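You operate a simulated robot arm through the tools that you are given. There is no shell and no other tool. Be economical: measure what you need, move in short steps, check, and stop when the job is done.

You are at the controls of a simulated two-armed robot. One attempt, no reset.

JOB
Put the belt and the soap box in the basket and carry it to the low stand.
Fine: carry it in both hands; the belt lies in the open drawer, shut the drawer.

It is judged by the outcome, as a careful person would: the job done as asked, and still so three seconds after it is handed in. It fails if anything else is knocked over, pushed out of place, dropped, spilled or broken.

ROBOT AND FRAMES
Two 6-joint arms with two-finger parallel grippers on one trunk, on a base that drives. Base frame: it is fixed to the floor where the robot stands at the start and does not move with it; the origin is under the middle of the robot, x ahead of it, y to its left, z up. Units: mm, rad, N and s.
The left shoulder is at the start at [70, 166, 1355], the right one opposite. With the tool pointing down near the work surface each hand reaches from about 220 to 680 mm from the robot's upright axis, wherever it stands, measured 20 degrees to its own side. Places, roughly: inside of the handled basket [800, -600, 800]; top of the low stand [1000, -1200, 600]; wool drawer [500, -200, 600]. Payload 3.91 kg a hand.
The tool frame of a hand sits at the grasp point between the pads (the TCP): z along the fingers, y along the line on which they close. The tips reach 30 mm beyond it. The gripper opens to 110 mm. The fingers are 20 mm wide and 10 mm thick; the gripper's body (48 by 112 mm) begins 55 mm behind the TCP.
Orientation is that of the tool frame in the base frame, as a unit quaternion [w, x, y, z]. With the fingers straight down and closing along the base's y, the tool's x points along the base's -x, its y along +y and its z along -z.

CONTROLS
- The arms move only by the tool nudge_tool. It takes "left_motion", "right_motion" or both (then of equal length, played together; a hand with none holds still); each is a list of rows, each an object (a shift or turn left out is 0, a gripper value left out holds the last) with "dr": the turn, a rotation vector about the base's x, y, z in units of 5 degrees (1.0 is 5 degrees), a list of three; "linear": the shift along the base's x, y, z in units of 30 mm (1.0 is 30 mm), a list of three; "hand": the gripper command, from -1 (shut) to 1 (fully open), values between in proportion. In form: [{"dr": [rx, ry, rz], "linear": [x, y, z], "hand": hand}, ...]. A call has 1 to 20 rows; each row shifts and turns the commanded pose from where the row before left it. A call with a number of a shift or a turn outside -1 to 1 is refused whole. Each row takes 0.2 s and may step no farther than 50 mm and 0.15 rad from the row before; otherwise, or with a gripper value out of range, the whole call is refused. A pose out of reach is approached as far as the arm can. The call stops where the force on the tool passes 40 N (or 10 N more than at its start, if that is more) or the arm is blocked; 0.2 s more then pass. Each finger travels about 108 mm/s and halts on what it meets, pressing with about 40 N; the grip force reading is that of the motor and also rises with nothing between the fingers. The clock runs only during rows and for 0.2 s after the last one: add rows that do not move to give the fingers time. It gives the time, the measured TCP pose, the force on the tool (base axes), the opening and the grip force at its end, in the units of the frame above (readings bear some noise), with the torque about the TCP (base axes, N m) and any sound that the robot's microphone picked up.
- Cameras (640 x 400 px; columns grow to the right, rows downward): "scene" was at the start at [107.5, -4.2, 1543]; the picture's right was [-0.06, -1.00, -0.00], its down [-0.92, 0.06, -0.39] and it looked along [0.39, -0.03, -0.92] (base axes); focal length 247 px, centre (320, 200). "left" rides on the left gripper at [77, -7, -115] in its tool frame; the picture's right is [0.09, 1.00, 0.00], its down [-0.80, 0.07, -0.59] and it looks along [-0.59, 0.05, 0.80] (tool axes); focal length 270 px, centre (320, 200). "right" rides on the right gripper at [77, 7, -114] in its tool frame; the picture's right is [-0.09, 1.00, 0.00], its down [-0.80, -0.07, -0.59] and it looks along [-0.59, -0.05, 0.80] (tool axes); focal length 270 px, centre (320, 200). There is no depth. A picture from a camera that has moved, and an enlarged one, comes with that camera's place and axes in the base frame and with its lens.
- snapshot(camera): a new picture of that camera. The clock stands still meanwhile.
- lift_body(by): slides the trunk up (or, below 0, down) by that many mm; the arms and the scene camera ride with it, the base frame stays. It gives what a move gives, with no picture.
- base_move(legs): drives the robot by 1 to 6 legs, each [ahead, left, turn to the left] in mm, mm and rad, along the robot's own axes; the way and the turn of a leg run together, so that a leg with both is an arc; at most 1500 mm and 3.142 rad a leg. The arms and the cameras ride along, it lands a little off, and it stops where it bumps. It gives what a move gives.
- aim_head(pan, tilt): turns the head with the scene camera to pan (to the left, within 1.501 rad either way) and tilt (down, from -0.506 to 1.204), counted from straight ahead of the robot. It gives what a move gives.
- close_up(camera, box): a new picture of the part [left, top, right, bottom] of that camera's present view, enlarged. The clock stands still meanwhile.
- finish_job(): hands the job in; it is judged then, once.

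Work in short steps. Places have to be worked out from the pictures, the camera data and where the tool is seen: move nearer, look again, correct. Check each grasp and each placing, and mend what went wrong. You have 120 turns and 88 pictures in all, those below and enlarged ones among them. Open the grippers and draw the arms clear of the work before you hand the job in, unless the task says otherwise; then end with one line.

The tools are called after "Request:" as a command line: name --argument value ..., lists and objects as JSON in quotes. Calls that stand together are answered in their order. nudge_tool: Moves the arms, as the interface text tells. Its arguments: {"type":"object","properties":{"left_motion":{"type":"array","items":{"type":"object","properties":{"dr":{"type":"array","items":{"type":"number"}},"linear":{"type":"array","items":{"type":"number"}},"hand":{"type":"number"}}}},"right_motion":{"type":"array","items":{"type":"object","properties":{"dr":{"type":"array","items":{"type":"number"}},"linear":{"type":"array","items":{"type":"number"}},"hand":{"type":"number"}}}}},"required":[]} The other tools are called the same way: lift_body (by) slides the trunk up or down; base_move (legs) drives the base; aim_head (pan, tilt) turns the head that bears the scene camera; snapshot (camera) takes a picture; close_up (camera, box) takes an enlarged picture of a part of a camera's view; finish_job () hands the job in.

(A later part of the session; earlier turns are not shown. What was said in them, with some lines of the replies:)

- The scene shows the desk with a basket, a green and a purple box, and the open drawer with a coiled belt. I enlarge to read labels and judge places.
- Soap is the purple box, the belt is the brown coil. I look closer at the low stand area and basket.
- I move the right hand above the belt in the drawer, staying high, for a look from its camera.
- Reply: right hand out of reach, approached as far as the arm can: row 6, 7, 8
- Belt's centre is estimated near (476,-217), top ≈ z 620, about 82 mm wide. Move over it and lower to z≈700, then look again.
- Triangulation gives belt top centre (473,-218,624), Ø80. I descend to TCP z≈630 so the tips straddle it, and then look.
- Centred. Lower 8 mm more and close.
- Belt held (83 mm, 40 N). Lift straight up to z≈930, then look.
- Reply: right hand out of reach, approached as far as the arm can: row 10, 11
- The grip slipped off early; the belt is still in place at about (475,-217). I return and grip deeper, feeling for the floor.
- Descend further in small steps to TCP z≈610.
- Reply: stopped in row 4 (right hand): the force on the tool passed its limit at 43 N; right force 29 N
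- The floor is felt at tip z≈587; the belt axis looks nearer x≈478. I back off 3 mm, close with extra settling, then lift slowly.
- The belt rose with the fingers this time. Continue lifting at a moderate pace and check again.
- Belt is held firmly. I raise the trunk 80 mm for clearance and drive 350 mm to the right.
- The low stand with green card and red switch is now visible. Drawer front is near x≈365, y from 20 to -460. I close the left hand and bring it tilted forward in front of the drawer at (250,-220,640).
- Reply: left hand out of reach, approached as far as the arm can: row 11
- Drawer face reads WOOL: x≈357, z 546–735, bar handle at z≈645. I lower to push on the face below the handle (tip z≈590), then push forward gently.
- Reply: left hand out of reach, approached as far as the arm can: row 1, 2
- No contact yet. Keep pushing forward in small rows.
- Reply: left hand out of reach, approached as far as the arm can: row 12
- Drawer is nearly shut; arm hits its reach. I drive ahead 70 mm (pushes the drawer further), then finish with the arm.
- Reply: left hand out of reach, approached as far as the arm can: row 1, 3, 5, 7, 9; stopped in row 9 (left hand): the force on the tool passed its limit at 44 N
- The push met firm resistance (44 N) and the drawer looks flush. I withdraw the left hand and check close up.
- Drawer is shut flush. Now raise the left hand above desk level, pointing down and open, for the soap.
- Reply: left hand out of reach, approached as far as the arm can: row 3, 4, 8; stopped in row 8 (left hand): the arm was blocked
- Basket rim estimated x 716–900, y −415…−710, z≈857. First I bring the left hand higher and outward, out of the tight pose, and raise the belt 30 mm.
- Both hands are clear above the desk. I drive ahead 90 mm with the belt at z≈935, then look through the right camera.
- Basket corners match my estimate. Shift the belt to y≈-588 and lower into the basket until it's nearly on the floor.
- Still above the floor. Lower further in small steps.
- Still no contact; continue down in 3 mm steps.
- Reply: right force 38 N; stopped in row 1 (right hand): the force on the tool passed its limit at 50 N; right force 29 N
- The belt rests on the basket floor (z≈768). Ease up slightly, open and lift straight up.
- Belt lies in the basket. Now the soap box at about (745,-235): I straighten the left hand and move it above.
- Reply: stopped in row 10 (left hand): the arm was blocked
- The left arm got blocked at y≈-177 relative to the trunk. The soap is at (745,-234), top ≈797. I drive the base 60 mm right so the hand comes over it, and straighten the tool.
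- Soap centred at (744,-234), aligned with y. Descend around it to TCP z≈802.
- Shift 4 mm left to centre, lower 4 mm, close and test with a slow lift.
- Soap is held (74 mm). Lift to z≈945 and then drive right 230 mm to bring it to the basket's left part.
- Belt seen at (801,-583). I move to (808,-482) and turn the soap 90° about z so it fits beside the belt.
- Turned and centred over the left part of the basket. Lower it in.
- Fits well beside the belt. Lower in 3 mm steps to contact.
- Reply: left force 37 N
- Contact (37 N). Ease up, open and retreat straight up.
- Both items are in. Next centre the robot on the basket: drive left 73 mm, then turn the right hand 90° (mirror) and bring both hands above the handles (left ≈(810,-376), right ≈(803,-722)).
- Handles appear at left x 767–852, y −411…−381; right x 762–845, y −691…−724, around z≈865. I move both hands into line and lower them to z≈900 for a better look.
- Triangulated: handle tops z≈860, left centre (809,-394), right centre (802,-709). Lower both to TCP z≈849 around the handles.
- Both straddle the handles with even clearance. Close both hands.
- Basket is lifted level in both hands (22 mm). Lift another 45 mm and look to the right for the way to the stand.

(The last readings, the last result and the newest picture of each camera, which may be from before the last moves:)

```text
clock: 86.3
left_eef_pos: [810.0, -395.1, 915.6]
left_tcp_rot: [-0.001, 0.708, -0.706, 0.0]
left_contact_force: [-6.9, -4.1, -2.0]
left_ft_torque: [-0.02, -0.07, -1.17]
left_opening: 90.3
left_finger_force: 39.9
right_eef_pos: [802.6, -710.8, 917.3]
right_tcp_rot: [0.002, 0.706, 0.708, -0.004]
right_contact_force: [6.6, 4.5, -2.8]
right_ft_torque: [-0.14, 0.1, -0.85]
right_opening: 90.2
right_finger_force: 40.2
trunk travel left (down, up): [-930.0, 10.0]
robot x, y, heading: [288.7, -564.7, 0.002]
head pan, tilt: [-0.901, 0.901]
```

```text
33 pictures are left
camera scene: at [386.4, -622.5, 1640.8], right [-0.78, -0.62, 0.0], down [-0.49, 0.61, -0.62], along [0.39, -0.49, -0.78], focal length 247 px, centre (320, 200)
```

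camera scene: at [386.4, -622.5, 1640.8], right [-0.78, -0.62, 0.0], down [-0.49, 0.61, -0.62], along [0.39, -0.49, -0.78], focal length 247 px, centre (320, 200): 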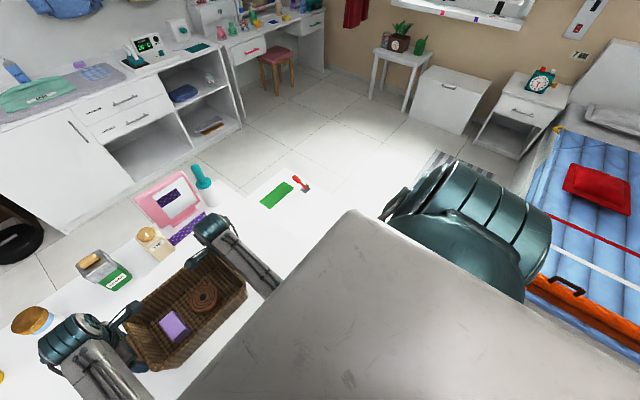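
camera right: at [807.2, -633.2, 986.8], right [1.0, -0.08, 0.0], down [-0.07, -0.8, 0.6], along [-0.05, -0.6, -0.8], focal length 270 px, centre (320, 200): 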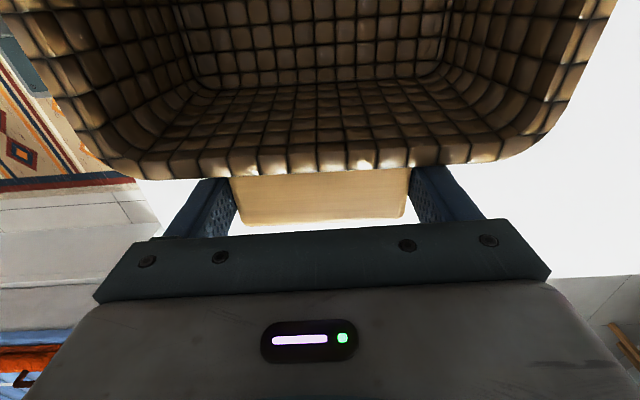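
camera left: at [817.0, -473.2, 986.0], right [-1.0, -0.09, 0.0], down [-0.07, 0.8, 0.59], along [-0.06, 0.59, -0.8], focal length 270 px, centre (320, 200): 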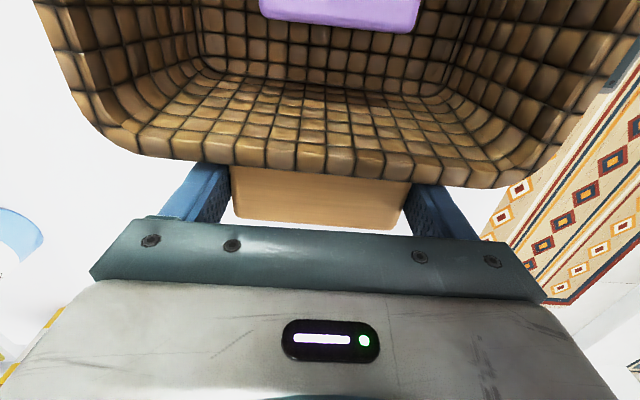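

The way right is clear (bed edge is at x≈-60, behind). Drive 330 mm right carrying the basket, then look again.

Request:
base_move --legs '[[0, -330, 0]]'

Request:
aim_head --pan -0.5 --tilt 1.1

Request:
snapshot --camera "scene"

Request:
snapshot --camera "right"

```text
clock: 88.5
left_eef_pos: [811.5, -731.4, 917.1]
left_tcp_rot: [0.001, 0.708, -0.706, 0.001]
left_contact_force: [-3.5, -2.5, -0.9]
left_ft_torque: [-0.14, -0.06, -0.3]
left_opening: 90.1
left_finger_force: 39.7
right_eef_pos: [802.7, -1046.4, 916.1]
right_tcp_rot: [0.003, 0.705, 0.709, -0.004]
right_contact_force: [1.9, 2.6, -3.1]
right_ft_torque: [-0.16, 0.06, -0.66]
right_opening: 90.2
right_finger_force: 40.6
trunk travel left (down, up): [-930.0, 10.0]
robot x, y, heading: [289.5, -900.9, 0.003]
head pan, tilt: [-0.901, 0.901]
```

```text
clock: 89.4
left_eef_pos: [810.6, -731.9, 916.3]
left_tcp_rot: [0.001, 0.708, -0.706, -0.001]
left_contact_force: [-2.9, 0.6, -2.9]
left_ft_torque: [-0.05, -0.22, -0.28]
left_opening: 90.0
left_finger_force: 39.8
right_eef_pos: [802.6, -1046.9, 916.8]
right_tcp_rot: [0.002, 0.706, 0.708, -0.004]
right_contact_force: [1.2, 0.7, -3.3]
right_ft_torque: [-0.19, 0.27, -0.42]
right_opening: 90.2
right_finger_force: 39.8
trunk travel left (down, up): [-930.0, 10.0]
robot x, y, heading: [286.3, -901.2, 0.003]
head pan, tilt: [-0.499, 1.1]
```

```text
32 pictures are left
camera scene: at [395.5, -931.4, 1627.0], right [-0.48, -0.88, 0.0], down [-0.78, 0.43, -0.45], along [0.4, -0.22, -0.89], focal length 247 px, centre (320, 200)
```

scene: 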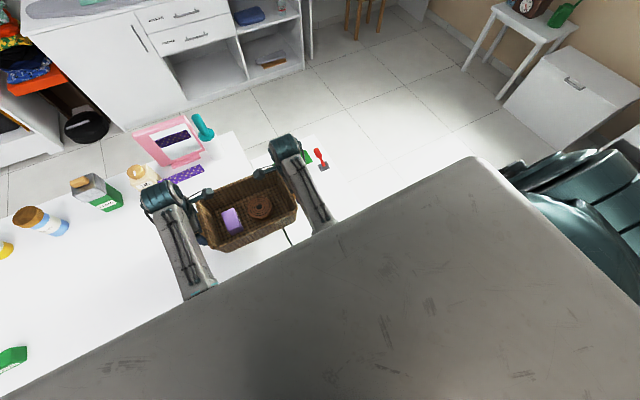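

```text
31 pictures are left
camera right: at [808.5, -970.1, 1031.0], right [1.0, -0.08, 0.0], down [-0.07, -0.8, 0.6], along [-0.05, -0.6, -0.8], focal length 270 px, centre (320, 200)
```

right: 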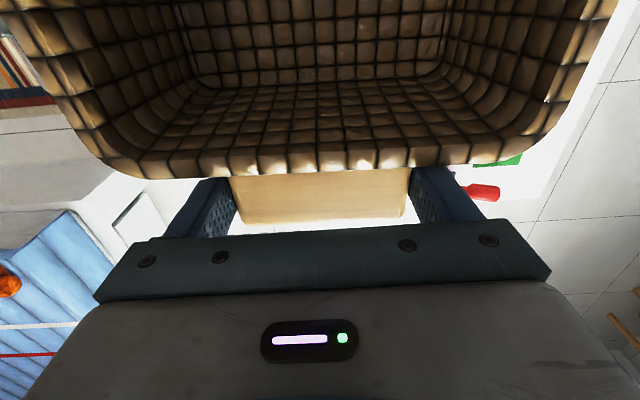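

Hands at y -732/-1047, basket centre y≈-889. Drive 290 mm more to the right to be over the stand, then measure edges with the hand cameras.

Request:
base_move --legs '[[0, -288, 0]]'

Request:
aim_head --pan 0.5 --tilt 1.1

Request:
snapshot --camera "scene"

Request:
snapshot --camera "right"

Request:
snapshot --camera "left"

```text
clock: 91.4
left_eef_pos: [811.5, -1016.1, 915.4]
left_tcp_rot: [0.001, 0.709, -0.705, 0.0]
left_contact_force: [-4.0, 0.9, -1.6]
left_ft_torque: [-0.22, 0.1, -0.92]
left_opening: 90.0
left_finger_force: 40.1
right_eef_pos: [805.3, -1331.6, 914.9]
right_tcp_rot: [0.003, 0.705, 0.709, -0.004]
right_contact_force: [5.0, -0.6, -4.0]
right_ft_torque: [-0.21, -0.06, -0.77]
right_opening: 90.1
right_finger_force: 39.7
trunk travel left (down, up): [-930.0, 10.0]
robot x, y, heading: [290.6, -1186.8, 0.01]
head pan, tilt: [-0.499, 1.1]
```

```text
clock: 92.7
left_eef_pos: [812.1, -1018.0, 916.4]
left_tcp_rot: [0.0, 0.709, -0.705, -0.001]
left_contact_force: [-3.4, 0.2, -1.3]
left_ft_torque: [-0.04, -0.28, -0.48]
left_opening: 90.2
left_finger_force: 39.8
right_eef_pos: [804.4, -1333.1, 916.0]
right_tcp_rot: [0.002, 0.705, 0.709, -0.004]
right_contact_force: [3.3, -1.0, -3.2]
right_ft_torque: [-0.27, 0.32, -0.49]
right_opening: 90.2
right_finger_force: 40.3
trunk travel left (down, up): [-930.0, 10.0]
robot x, y, heading: [290.1, -1189.7, 0.005]
head pan, tilt: [0.499, 1.1]
```

```text
30 pictures are left
camera scene: at [396.6, -1157.4, 1627.0], right [0.48, -0.88, 0.0], down [-0.78, -0.43, -0.45], along [0.4, 0.22, -0.89], focal length 247 px, centre (320, 200)
```

scene: 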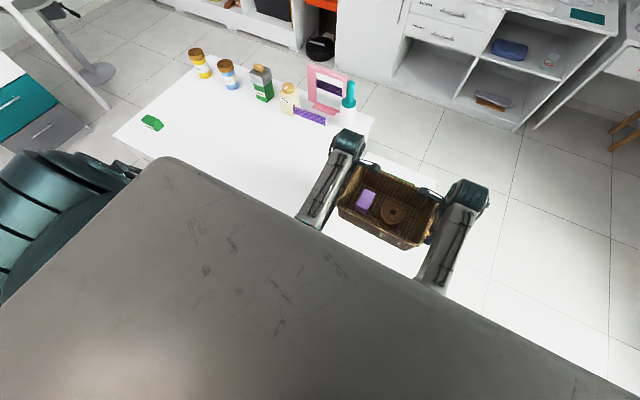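

```text
29 pictures are left
camera right: at [810.2, -1255.0, 1031.1], right [1.0, -0.08, 0.0], down [-0.06, -0.8, 0.6], along [-0.05, -0.6, -0.8], focal length 270 px, centre (320, 200)
```

right: 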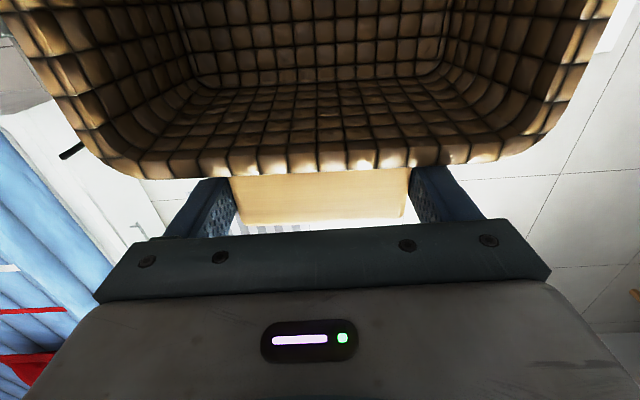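

```text
28 pictures are left
camera left: at [819.8, -1095.0, 1031.2], right [-1.0, -0.09, 0.0], down [-0.07, 0.8, 0.59], along [-0.06, 0.59, -0.8], focal length 270 px, centre (320, 200)
```

left: 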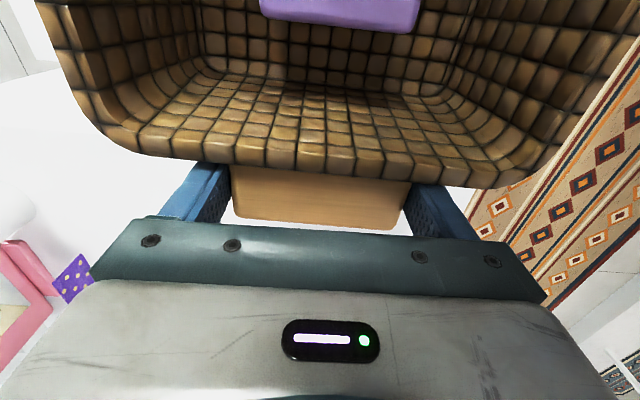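

Stand right edge is at y≈-1340, desk edge y≈-960; the basket floor (y −1305…−1044, x 735–880) fits. I lower the trunk 180 mm, then check.

Request:
lift_body --by -180

Request:
snapshot --camera "left"

Request:
snapshot --camera "right"

Request:
snapshot --camera "scene"

```text
clock: 94.7
left_eef_pos: [811.5, -1017.6, 735.5]
left_tcp_rot: [0.0, 0.71, -0.705, -0.001]
left_contact_force: [-5.2, 0.8, -2.2]
left_ft_torque: [-0.01, 0.05, -0.92]
left_opening: 89.9
left_finger_force: 40.1
right_eef_pos: [804.9, -1332.1, 737.0]
right_tcp_rot: [0.004, 0.705, 0.709, -0.003]
right_contact_force: [5.4, -0.4, -2.7]
right_ft_torque: [-0.12, -0.03, -0.83]
right_opening: 90.2
right_finger_force: 40.2
trunk travel left (down, up): [-750.0, 190.0]
robot x, y, heading: [292.8, -1190.8, 0.007]
head pan, tilt: [0.499, 1.1]
```

```text
27 pictures are left
camera left: at [819.5, -1095.0, 851.3], right [-1.0, -0.09, 0.0], down [-0.07, 0.8, 0.59], along [-0.06, 0.59, -0.8], focal length 270 px, centre (320, 200)
```

left: 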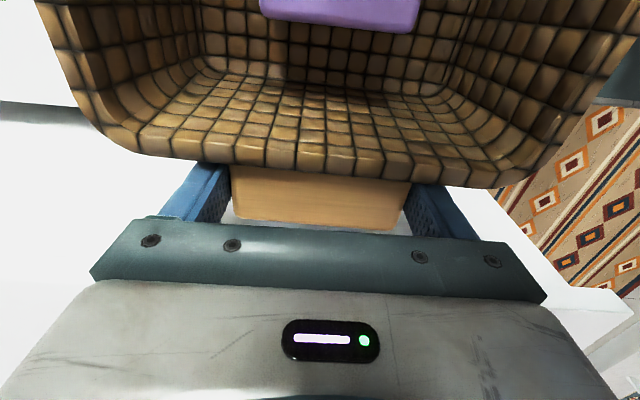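

```text
26 pictures are left
camera right: at [809.9, -1255.0, 851.3], right [1.0, -0.08, 0.0], down [-0.06, -0.8, 0.6], along [-0.05, -0.6, -0.8], focal length 270 px, centre (320, 200)
```

right: 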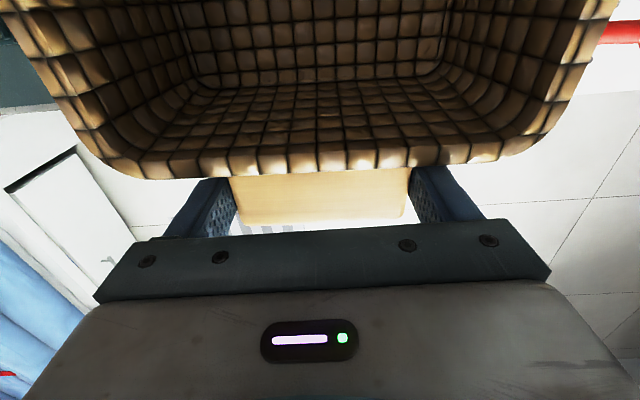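

```text
25 pictures are left
camera scene: at [396.2, -1157.3, 1447.1], right [0.48, -0.88, 0.0], down [-0.78, -0.43, -0.45], along [0.4, 0.22, -0.89], focal length 247 px, centre (320, 200)
```

scene: 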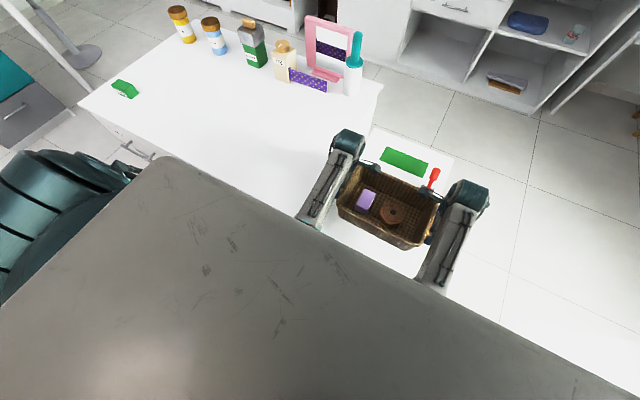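

All clear: switch and card are behind the basket, stand edge y≈-1343. Lower 30 mm more, then feel for contact.

Request:
lift_body --by -30

Request:
snapshot --camera "left"

Request:
lift_body --by -8

```text
clock: 95.4
left_eef_pos: [812.2, -1017.5, 705.4]
left_tcp_rot: [0.0, 0.71, -0.704, -0.001]
left_contact_force: [-6.4, 0.4, -2.2]
left_ft_torque: [0.04, 0.05, -0.99]
left_opening: 89.8
left_finger_force: 39.4
right_eef_pos: [803.2, -1332.8, 706.1]
right_tcp_rot: [0.003, 0.705, 0.709, -0.004]
right_contact_force: [5.0, -0.2, -1.7]
right_ft_torque: [0.02, -0.09, -0.96]
right_opening: 89.9
right_finger_force: 39.4
trunk travel left (down, up): [-720.0, 220.0]
robot x, y, heading: [292.5, -1188.6, 0.009]
head pan, tilt: [0.499, 1.1]
```

```text
24 pictures are left
camera left: at [819.3, -1095.0, 821.4], right [-1.0, -0.09, 0.0], down [-0.07, 0.8, 0.59], along [-0.06, 0.59, -0.8], focal length 270 px, centre (320, 200)
```

left: 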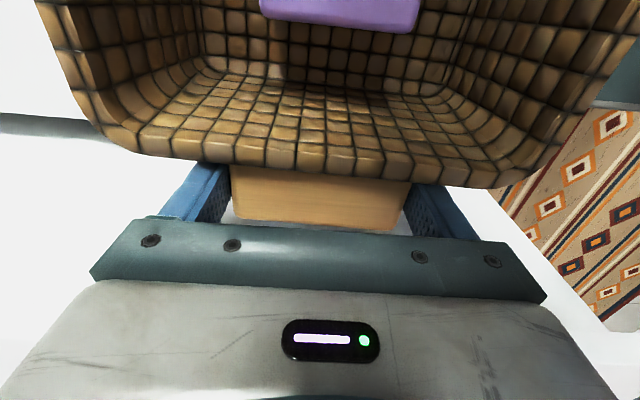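

```text
clock: 96.0
left_eef_pos: [811.9, -1016.8, 697.2]
left_tcp_rot: [0.001, 0.709, -0.705, 0.0]
left_contact_force: [-6.8, 0.7, -3.3]
left_ft_torque: [0.07, 0.07, -1.0]
left_opening: 90.3
left_finger_force: 40.0
right_eef_pos: [805.7, -1333.2, 698.9]
right_tcp_rot: [0.004, 0.705, 0.709, -0.003]
right_contact_force: [6.9, -0.2, -1.6]
right_ft_torque: [0.04, -0.07, -1.04]
right_opening: 90.2
right_finger_force: 40.3
trunk travel left (down, up): [-712.0, 228.0]
robot x, y, heading: [291.3, -1192.0, 0.005]
head pan, tilt: [0.499, 1.1]
```

No contact yet; step down 5 mm at a time.

Request:
lift_body --by -5

Request:
lift_body --by -4

```text
clock: 96.5
left_eef_pos: [810.2, -1017.8, 693.9]
left_tcp_rot: [0.0, 0.71, -0.704, -0.001]
left_contact_force: [-6.9, 0.9, -3.4]
left_ft_torque: [0.09, 0.09, -1.02]
left_opening: 90.1
left_finger_force: 40.1
right_eef_pos: [805.2, -1333.0, 693.8]
right_tcp_rot: [0.003, 0.704, 0.71, -0.003]
right_contact_force: [7.2, 0.2, -1.7]
right_ft_torque: [0.08, -0.11, -1.06]
right_opening: 90.1
right_finger_force: 39.6
trunk travel left (down, up): [-707.0, 233.0]
robot x, y, heading: [290.4, -1191.8, 0.006]
head pan, tilt: [0.499, 1.1]
```

```text
clock: 97.1
left_eef_pos: [812.0, -1017.7, 690.1]
left_tcp_rot: [0.0, 0.71, -0.705, 0.0]
left_contact_force: [-7.0, -0.6, -3.1]
left_ft_torque: [0.07, 0.09, -1.06]
left_opening: 90.1
left_finger_force: 40.4
right_eef_pos: [805.1, -1333.0, 689.1]
right_tcp_rot: [0.002, 0.705, 0.709, -0.003]
right_contact_force: [7.1, -0.6, -2.3]
right_ft_torque: [0.09, -0.08, -1.18]
right_opening: 90.1
right_finger_force: 40.1
trunk travel left (down, up): [-703.0, 237.0]
robot x, y, heading: [293.1, -1186.7, 0.002]
head pan, tilt: [0.499, 1.1]
```

Still hanging; continue with small steps down.

Request:
lift_body --by -4

Request:
lift_body --by -3

Request:
close_up --camera "scene" --box '[300, 120, 500, 300]'

```text
clock: 97.6
left_eef_pos: [812.0, -1018.5, 685.8]
left_tcp_rot: [0.0, 0.71, -0.705, 0.0]
left_contact_force: [-7.8, 1.1, -3.0]
left_ft_torque: [0.09, 0.09, -1.08]
left_opening: 90.1
left_finger_force: 40.5
right_eef_pos: [805.7, -1332.4, 685.6]
right_tcp_rot: [0.003, 0.704, 0.71, -0.003]
right_contact_force: [7.0, -0.4, -3.3]
right_ft_torque: [0.1, -0.1, -1.12]
right_opening: 90.2
right_finger_force: 39.7
trunk travel left (down, up): [-699.0, 241.0]
robot x, y, heading: [291.8, -1186.1, 0.005]
head pan, tilt: [0.499, 1.1]
```

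```text
clock: 98.1
left_eef_pos: [811.8, -1017.0, 681.7]
left_tcp_rot: [0.001, 0.71, -0.705, -0.001]
left_contact_force: [-6.5, 0.9, -3.1]
left_ft_torque: [0.06, 0.16, -1.1]
left_opening: 90.2
left_finger_force: 39.6
right_eef_pos: [805.3, -1333.1, 682.6]
right_tcp_rot: [0.002, 0.705, 0.709, -0.004]
right_contact_force: [6.6, -0.4, -2.5]
right_ft_torque: [0.11, -0.12, -1.09]
right_opening: 90.4
right_finger_force: 40.1
trunk travel left (down, up): [-696.0, 244.0]
robot x, y, heading: [293.4, -1190.6, 0.006]
head pan, tilt: [0.499, 1.1]
```

```text
2.22 times, centred on (400, 210) of scene
camera zoom: at [396.4, -1157.3, 1393.0], right [0.48, -0.88, 0.0], down [-0.78, -0.43, -0.45], along [0.4, 0.22, -0.89], focal length 550 px, centre (142, 178)
```

zoom: 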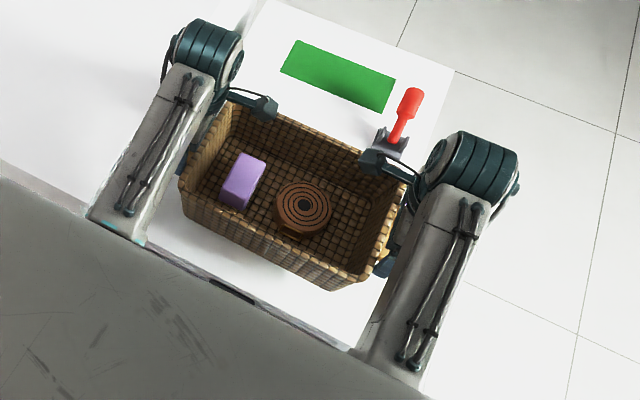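

Basket looks well placed over the stand, just above it. I use force-guarded arm steps of 3 mm downwards with both hands.

Request:
nudge_tool --left_motion '[{"linear": [0, 0, -0.1]}, {"linear": [0, 0, -0.1]}, {"linear": [0, 0, -0.1]}, {}]' --right_motion '[{"linear": [0, 0, -0.1]}, {"linear": [0, 0, -0.1]}, {"linear": [0, 0, -0.1]}, {}]'

Request:
nudge_tool --left_motion '[{"linear": [0, 0, -0.1]}, {"linear": [0, 0, -0.1]}, {}]' --right_motion '[{"linear": [0, 0, -0.1]}, {"linear": [0, 0, -0.1]}, {}]'

```text
clock: 99.1
left_eef_pos: [812.6, -1017.4, 671.9]
left_tcp_rot: [0.001, 0.709, -0.705, 0.0]
left_contact_force: [-11.1, 3.8, -0.8]
left_ft_torque: [-1.0, 0.36, -1.87]
left_opening: 90.4
left_finger_force: 40.2
right_eef_pos: [804.4, -1332.5, 673.8]
right_tcp_rot: [0.002, 0.705, 0.709, -0.004]
right_contact_force: [10.8, -2.6, -3.9]
right_ft_torque: [0.35, -0.34, -1.61]
right_opening: 89.8
right_finger_force: 40.2
trunk travel left (down, up): [-696.0, 244.0]
robot x, y, heading: [291.0, -1184.2, 0.01]
head pan, tilt: [0.499, 1.1]
```

```text
clock: 99.9
left_eef_pos: [812.6, -1018.3, 666.7]
left_tcp_rot: [0.0, 0.71, -0.704, -0.002]
left_contact_force: [-2.4, 7.0, -3.4]
left_ft_torque: [-0.21, 0.6, -0.63]
left_opening: 90.3
left_finger_force: 40.0
right_eef_pos: [805.0, -1331.9, 668.1]
right_tcp_rot: [0.003, 0.704, 0.71, -0.004]
right_contact_force: [2.2, -6.9, -1.8]
right_ft_torque: [0.52, -0.56, -0.04]
right_opening: 90.1
right_finger_force: 39.8
trunk travel left (down, up): [-696.0, 244.0]
robot x, y, heading: [291.4, -1189.5, 0.007]
head pan, tilt: [0.499, 1.1]
```

Still free (weight still carried). Continue in small guarded steps.

Request:
nudge_tool --left_motion '[{"linear": [0, 0, -0.1]}, {"linear": [0, 0, -0.1]}, {"linear": [0, 0, -0.1]}, {}]' --right_motion '[{"linear": [0, 0, -0.1]}, {"linear": [0, 0, -0.1]}, {"linear": [0, 0, -0.1]}, {}]'

Request:
nudge_tool --left_motion '[{"linear": [0, 0, -0.1]}, {"linear": [0, 0, -0.1]}, {"linear": [0, 0, -0.1]}, {}]' --right_motion '[{"linear": [0, 0, -0.1]}, {"linear": [0, 0, -0.1]}, {"linear": [0, 0, -0.1]}, {}]'

Request:
close_up --camera "scene" --box '[300, 120, 500, 300]'

```text
clock: 100.9
left_eef_pos: [811.4, -1017.3, 658.1]
left_tcp_rot: [0.001, 0.709, -0.705, 0.0]
left_contact_force: [-0.4, 12.6, -7.0]
left_ft_torque: [0.94, -0.76, -0.08]
left_opening: 90.1
left_finger_force: 39.6
right_eef_pos: [804.7, -1332.7, 657.1]
right_tcp_rot: [0.003, 0.704, 0.71, -0.005]
right_contact_force: [-0.2, -12.5, 1.4]
right_ft_torque: [0.49, 0.74, -0.25]
right_opening: 90.0
right_finger_force: 40.5
trunk travel left (down, up): [-696.0, 244.0]
robot x, y, heading: [291.7, -1187.8, 0.011]
head pan, tilt: [0.499, 1.1]
```

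```text
clock: 101.9
left_eef_pos: [810.3, -1018.3, 650.0]
left_tcp_rot: [0.002, 0.709, -0.705, 0.0]
left_contact_force: [-6.7, 9.8, 2.8]
left_ft_torque: [-0.75, 0.0, -1.23]
left_opening: 90.3
left_finger_force: 40.4
right_eef_pos: [805.8, -1334.1, 651.2]
right_tcp_rot: [0.005, 0.705, 0.709, -0.003]
right_contact_force: [9.7, -11.1, 4.3]
right_ft_torque: [-0.46, 0.87, -0.91]
right_opening: 90.2
right_finger_force: 39.8
trunk travel left (down, up): [-696.0, 244.0]
robot x, y, heading: [292.8, -1187.3, 0.004]
head pan, tilt: [0.499, 1.1]
```

```text
2.22 times, centred on (400, 210) of scene
camera zoom: at [395.3, -1157.0, 1393.3], right [0.48, -0.88, 0.0], down [-0.78, -0.43, -0.45], along [0.4, 0.22, -0.89], focal length 550 px, centre (142, 178)
```

zoom: 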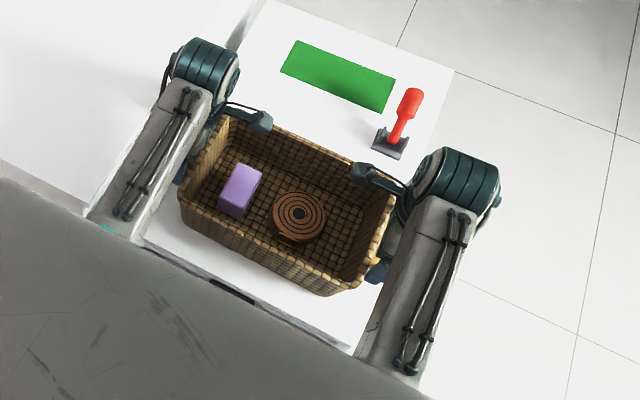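

Vertical force has turned upward (+7 N in total): the basket seems to be touching at about z≈561. One or two more small steps to confirm.

Request:
nudge_tool --left_motion '[{"linear": [0, 0, -0.1]}, {}]' --right_motion '[{"linear": [0, 0, -0.1]}, {}]'

Request:
nudge_tool --left_motion '[{"linear": [0, 0, -0.1]}, {}]' --right_motion '[{"linear": [0, 0, -0.1]}, {}]'

```text
clock: 102.5
left_eef_pos: [810.1, -1018.0, 649.0]
left_tcp_rot: [-0.001, 0.71, -0.705, 0.001]
left_contact_force: [-7.2, 16.7, 17.2]
left_ft_torque: [-0.43, 1.08, -0.56]
left_opening: 90.1
left_finger_force: 39.4
right_eef_pos: [805.8, -1333.0, 649.6]
right_tcp_rot: [0.006, 0.706, 0.709, -0.001]
right_contact_force: [15.4, -16.7, 20.7]
right_ft_torque: [-0.56, 0.47, -1.73]
right_opening: 89.9
right_finger_force: 40.2
trunk travel left (down, up): [-696.0, 244.0]
robot x, y, heading: [290.7, -1187.9, 0.002]
head pan, tilt: [0.499, 1.1]
```

```text
clock: 103.3
left_eef_pos: [811.8, -1019.4, 649.3]
left_tcp_rot: [-0.003, 0.709, -0.705, 0.004]
left_contact_force: [-5.0, 0.9, 20.4]
left_ft_torque: [0.15, 1.0, -0.34]
left_opening: 90.1
left_finger_force: 39.9
right_eef_pos: [805.6, -1332.1, 648.8]
right_tcp_rot: [0.006, 0.705, 0.709, 0.002]
right_contact_force: [-3.4, -2.0, 17.1]
right_ft_torque: [0.13, 0.98, -0.02]
right_opening: 90.5
right_finger_force: 40.4
trunk travel left (down, up): [-696.0, 244.0]
robot x, y, heading: [292.4, -1187.9, 0.005]
head pan, tilt: [0.499, 1.1]
stopped in row 2 (right hand): the force on the tool passed its limit at 41 N (the readings are from after the stop); the commanded pose is now the measured one
```

The basket stands firmly. Ease off, open both hands fully, and look.

Request:
nudge_tool --left_motion '[{"linear": [0, 0, 0.05]}, {"hand": 1}, {"hand": 1}, {}]' --right_motion '[{"linear": [0, 0, 0.05]}, {"hand": 1}, {"hand": 1}, {}]'

Request:
snapshot --camera "left"

Request:
snapshot --camera "right"

```text
clock: 104.3
left_eef_pos: [813.4, -1017.2, 645.5]
left_tcp_rot: [-0.001, 0.709, -0.705, 0.002]
left_contact_force: [0.2, 0.6, 0.1]
left_ft_torque: [0.01, 0.0, 0.01]
left_opening: 110.0
left_finger_force: 0.0
right_eef_pos: [808.9, -1332.9, 645.8]
right_tcp_rot: [0.004, 0.704, 0.71, -0.001]
right_contact_force: [-0.1, -0.8, 0.4]
right_ft_torque: [-0.04, 0.01, -0.03]
right_opening: 110.1
right_finger_force: 0.1
trunk travel left (down, up): [-696.0, 244.0]
robot x, y, heading: [290.6, -1186.7, 0.008]
head pan, tilt: [0.499, 1.1]
```

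```text
21 pictures are left
camera left: at [821.1, -1095.7, 761.4], right [-1.0, -0.09, 0.0], down [-0.08, 0.8, 0.59], along [-0.05, 0.59, -0.8], focal length 270 px, centre (320, 200)
```

left: 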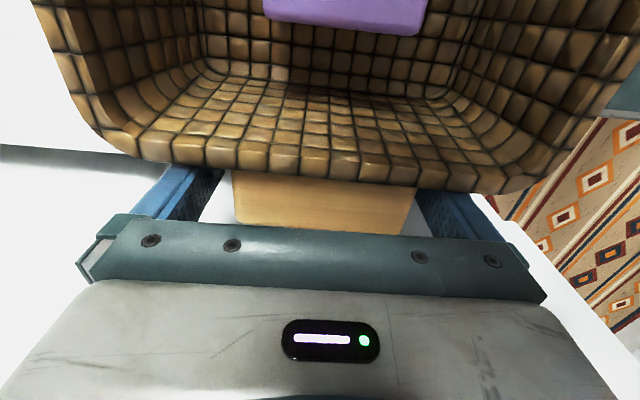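

```text
20 pictures are left
camera right: at [811.8, -1255.3, 761.2], right [1.0, -0.08, 0.01], down [-0.07, -0.8, 0.6], along [-0.04, -0.6, -0.8], focal length 270 px, centre (320, 200)
```

right: 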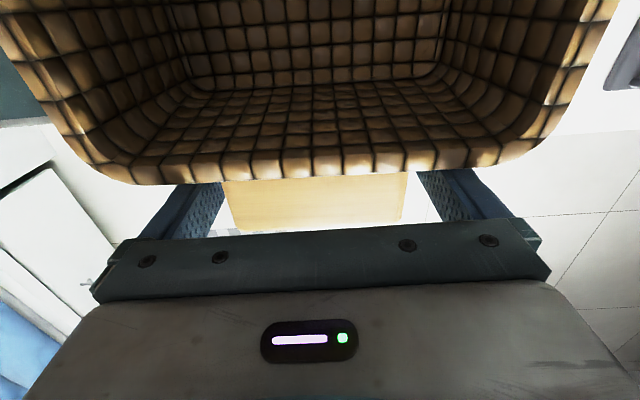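

Both hands are free around the handles. Raise the trunk 200 mm to withdraw straight up.

Request:
lift_body --by 220

Request:
base_move --legs '[[-250, 0, 0]]'

Request:
aim_head --pan 0.0 --tilt 0.95

Request:
snapshot --camera "scene"

```text
clock: 106.6
left_eef_pos: [814.1, -1018.5, 866.3]
left_tcp_rot: [-0.001, 0.71, -0.705, 0.001]
left_contact_force: [-1.2, 0.3, 0.2]
left_ft_torque: [0.02, -0.01, -0.02]
left_opening: 110.1
left_finger_force: 0.1
right_eef_pos: [807.2, -1333.7, 866.8]
right_tcp_rot: [0.005, 0.705, 0.71, 0.0]
right_contact_force: [-0.8, -0.4, -0.2]
right_ft_torque: [0.01, -0.05, -0.03]
right_opening: 110.0
right_finger_force: 0.1
trunk travel left (down, up): [-916.0, 24.0]
robot x, y, heading: [294.2, -1187.7, 0.0]
head pan, tilt: [0.499, 1.1]
```

```text
clock: 108.4
left_eef_pos: [566.8, -1020.5, 865.3]
left_tcp_rot: [-0.001, 0.709, -0.705, 0.002]
left_contact_force: [-0.3, 0.1, 0.3]
left_ft_torque: [0.01, -0.01, 0.0]
left_opening: 109.9
left_finger_force: 0.0
right_eef_pos: [561.4, -1334.7, 865.7]
right_tcp_rot: [0.004, 0.704, 0.71, -0.001]
right_contact_force: [-0.1, 0.0, -0.5]
right_ft_torque: [-0.03, 0.02, 0.03]
right_opening: 109.7
right_finger_force: 0.0
trunk travel left (down, up): [-916.0, 24.0]
robot x, y, heading: [43.8, -1189.3, 0.002]
head pan, tilt: [0.499, 1.1]
```

```text
clock: 109.4
left_eef_pos: [566.3, -1020.5, 866.1]
left_tcp_rot: [-0.001, 0.709, -0.706, 0.002]
left_contact_force: [0.4, 0.1, -1.2]
left_ft_torque: [0.03, -0.03, 0.0]
left_opening: 110.1
left_finger_force: 0.1
right_eef_pos: [560.1, -1334.5, 866.8]
right_tcp_rot: [0.006, 0.704, 0.71, 0.0]
right_contact_force: [0.2, -0.5, -0.5]
right_ft_torque: [0.0, 0.0, 0.01]
right_opening: 110.1
right_finger_force: 0.0
trunk travel left (down, up): [-916.0, 24.0]
robot x, y, heading: [45.0, -1186.2, 0.003]
head pan, tilt: [0.0, 0.949]
```

```text
19 pictures are left
camera scene: at [166.5, -1188.9, 1623.3], right [0.01, -1.0, 0.0], down [-0.81, -0.01, -0.58], along [0.58, 0.0, -0.81], focal length 247 px, centre (320, 200)
```

scene: 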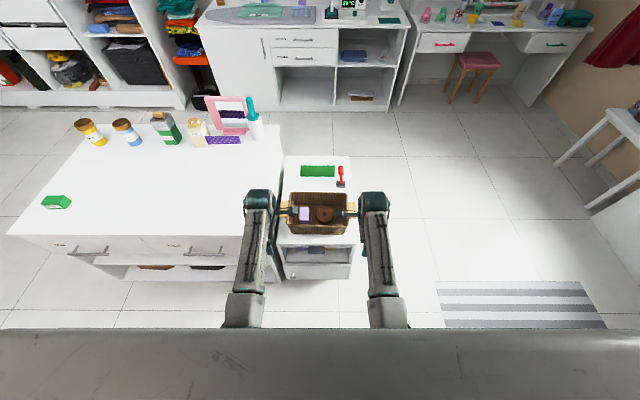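

The basket stands on the low stand with both items inside, arms withdrawn. A final close look at the basket and the drawer.

Request:
close_up --camera "scene" --box '[240, 130, 400, 290]'

Request:
close_up --camera "scene" --box '[0, 180, 250, 300]'

```text
2.50 times, centred on (320, 210) of scene
camera zoom: at [166.5, -1188.9, 1623.3], right [0.01, -1.0, 0.0], down [-0.81, -0.01, -0.58], along [0.58, 0.0, -0.81], focal length 618 px, centre (320, 175)
```

zoom: 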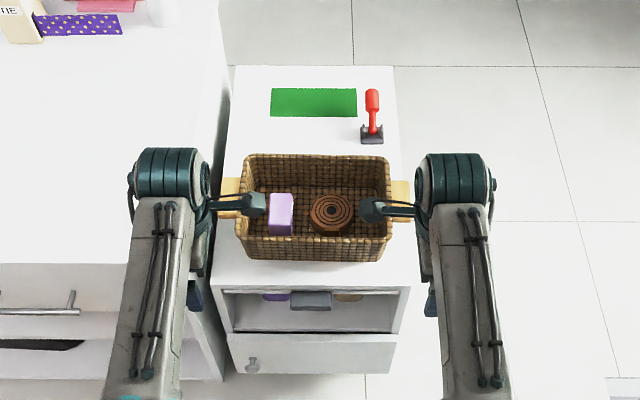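

```text
2.56 times, centred on (125, 240) of scene
camera zoom: at [166.5, -1188.9, 1623.3], right [0.01, -1.0, 0.0], down [-0.81, -0.01, -0.58], along [0.58, 0.0, -0.81], focal length 633 px, centre (819, 98)
```

zoom: 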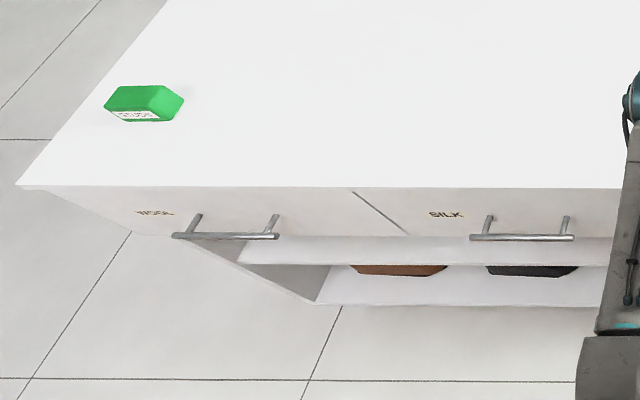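

Everything is in place: basket on the stand with belt and soap, drawer shut flush, switch and card untouched, grippers open and clear. Handing in.

Request:
finish_job

```text
The job is handed in.
```

The belt and the soap box are in the basket, which I carried in both hands to the low stand, and the wool drawer is shut.
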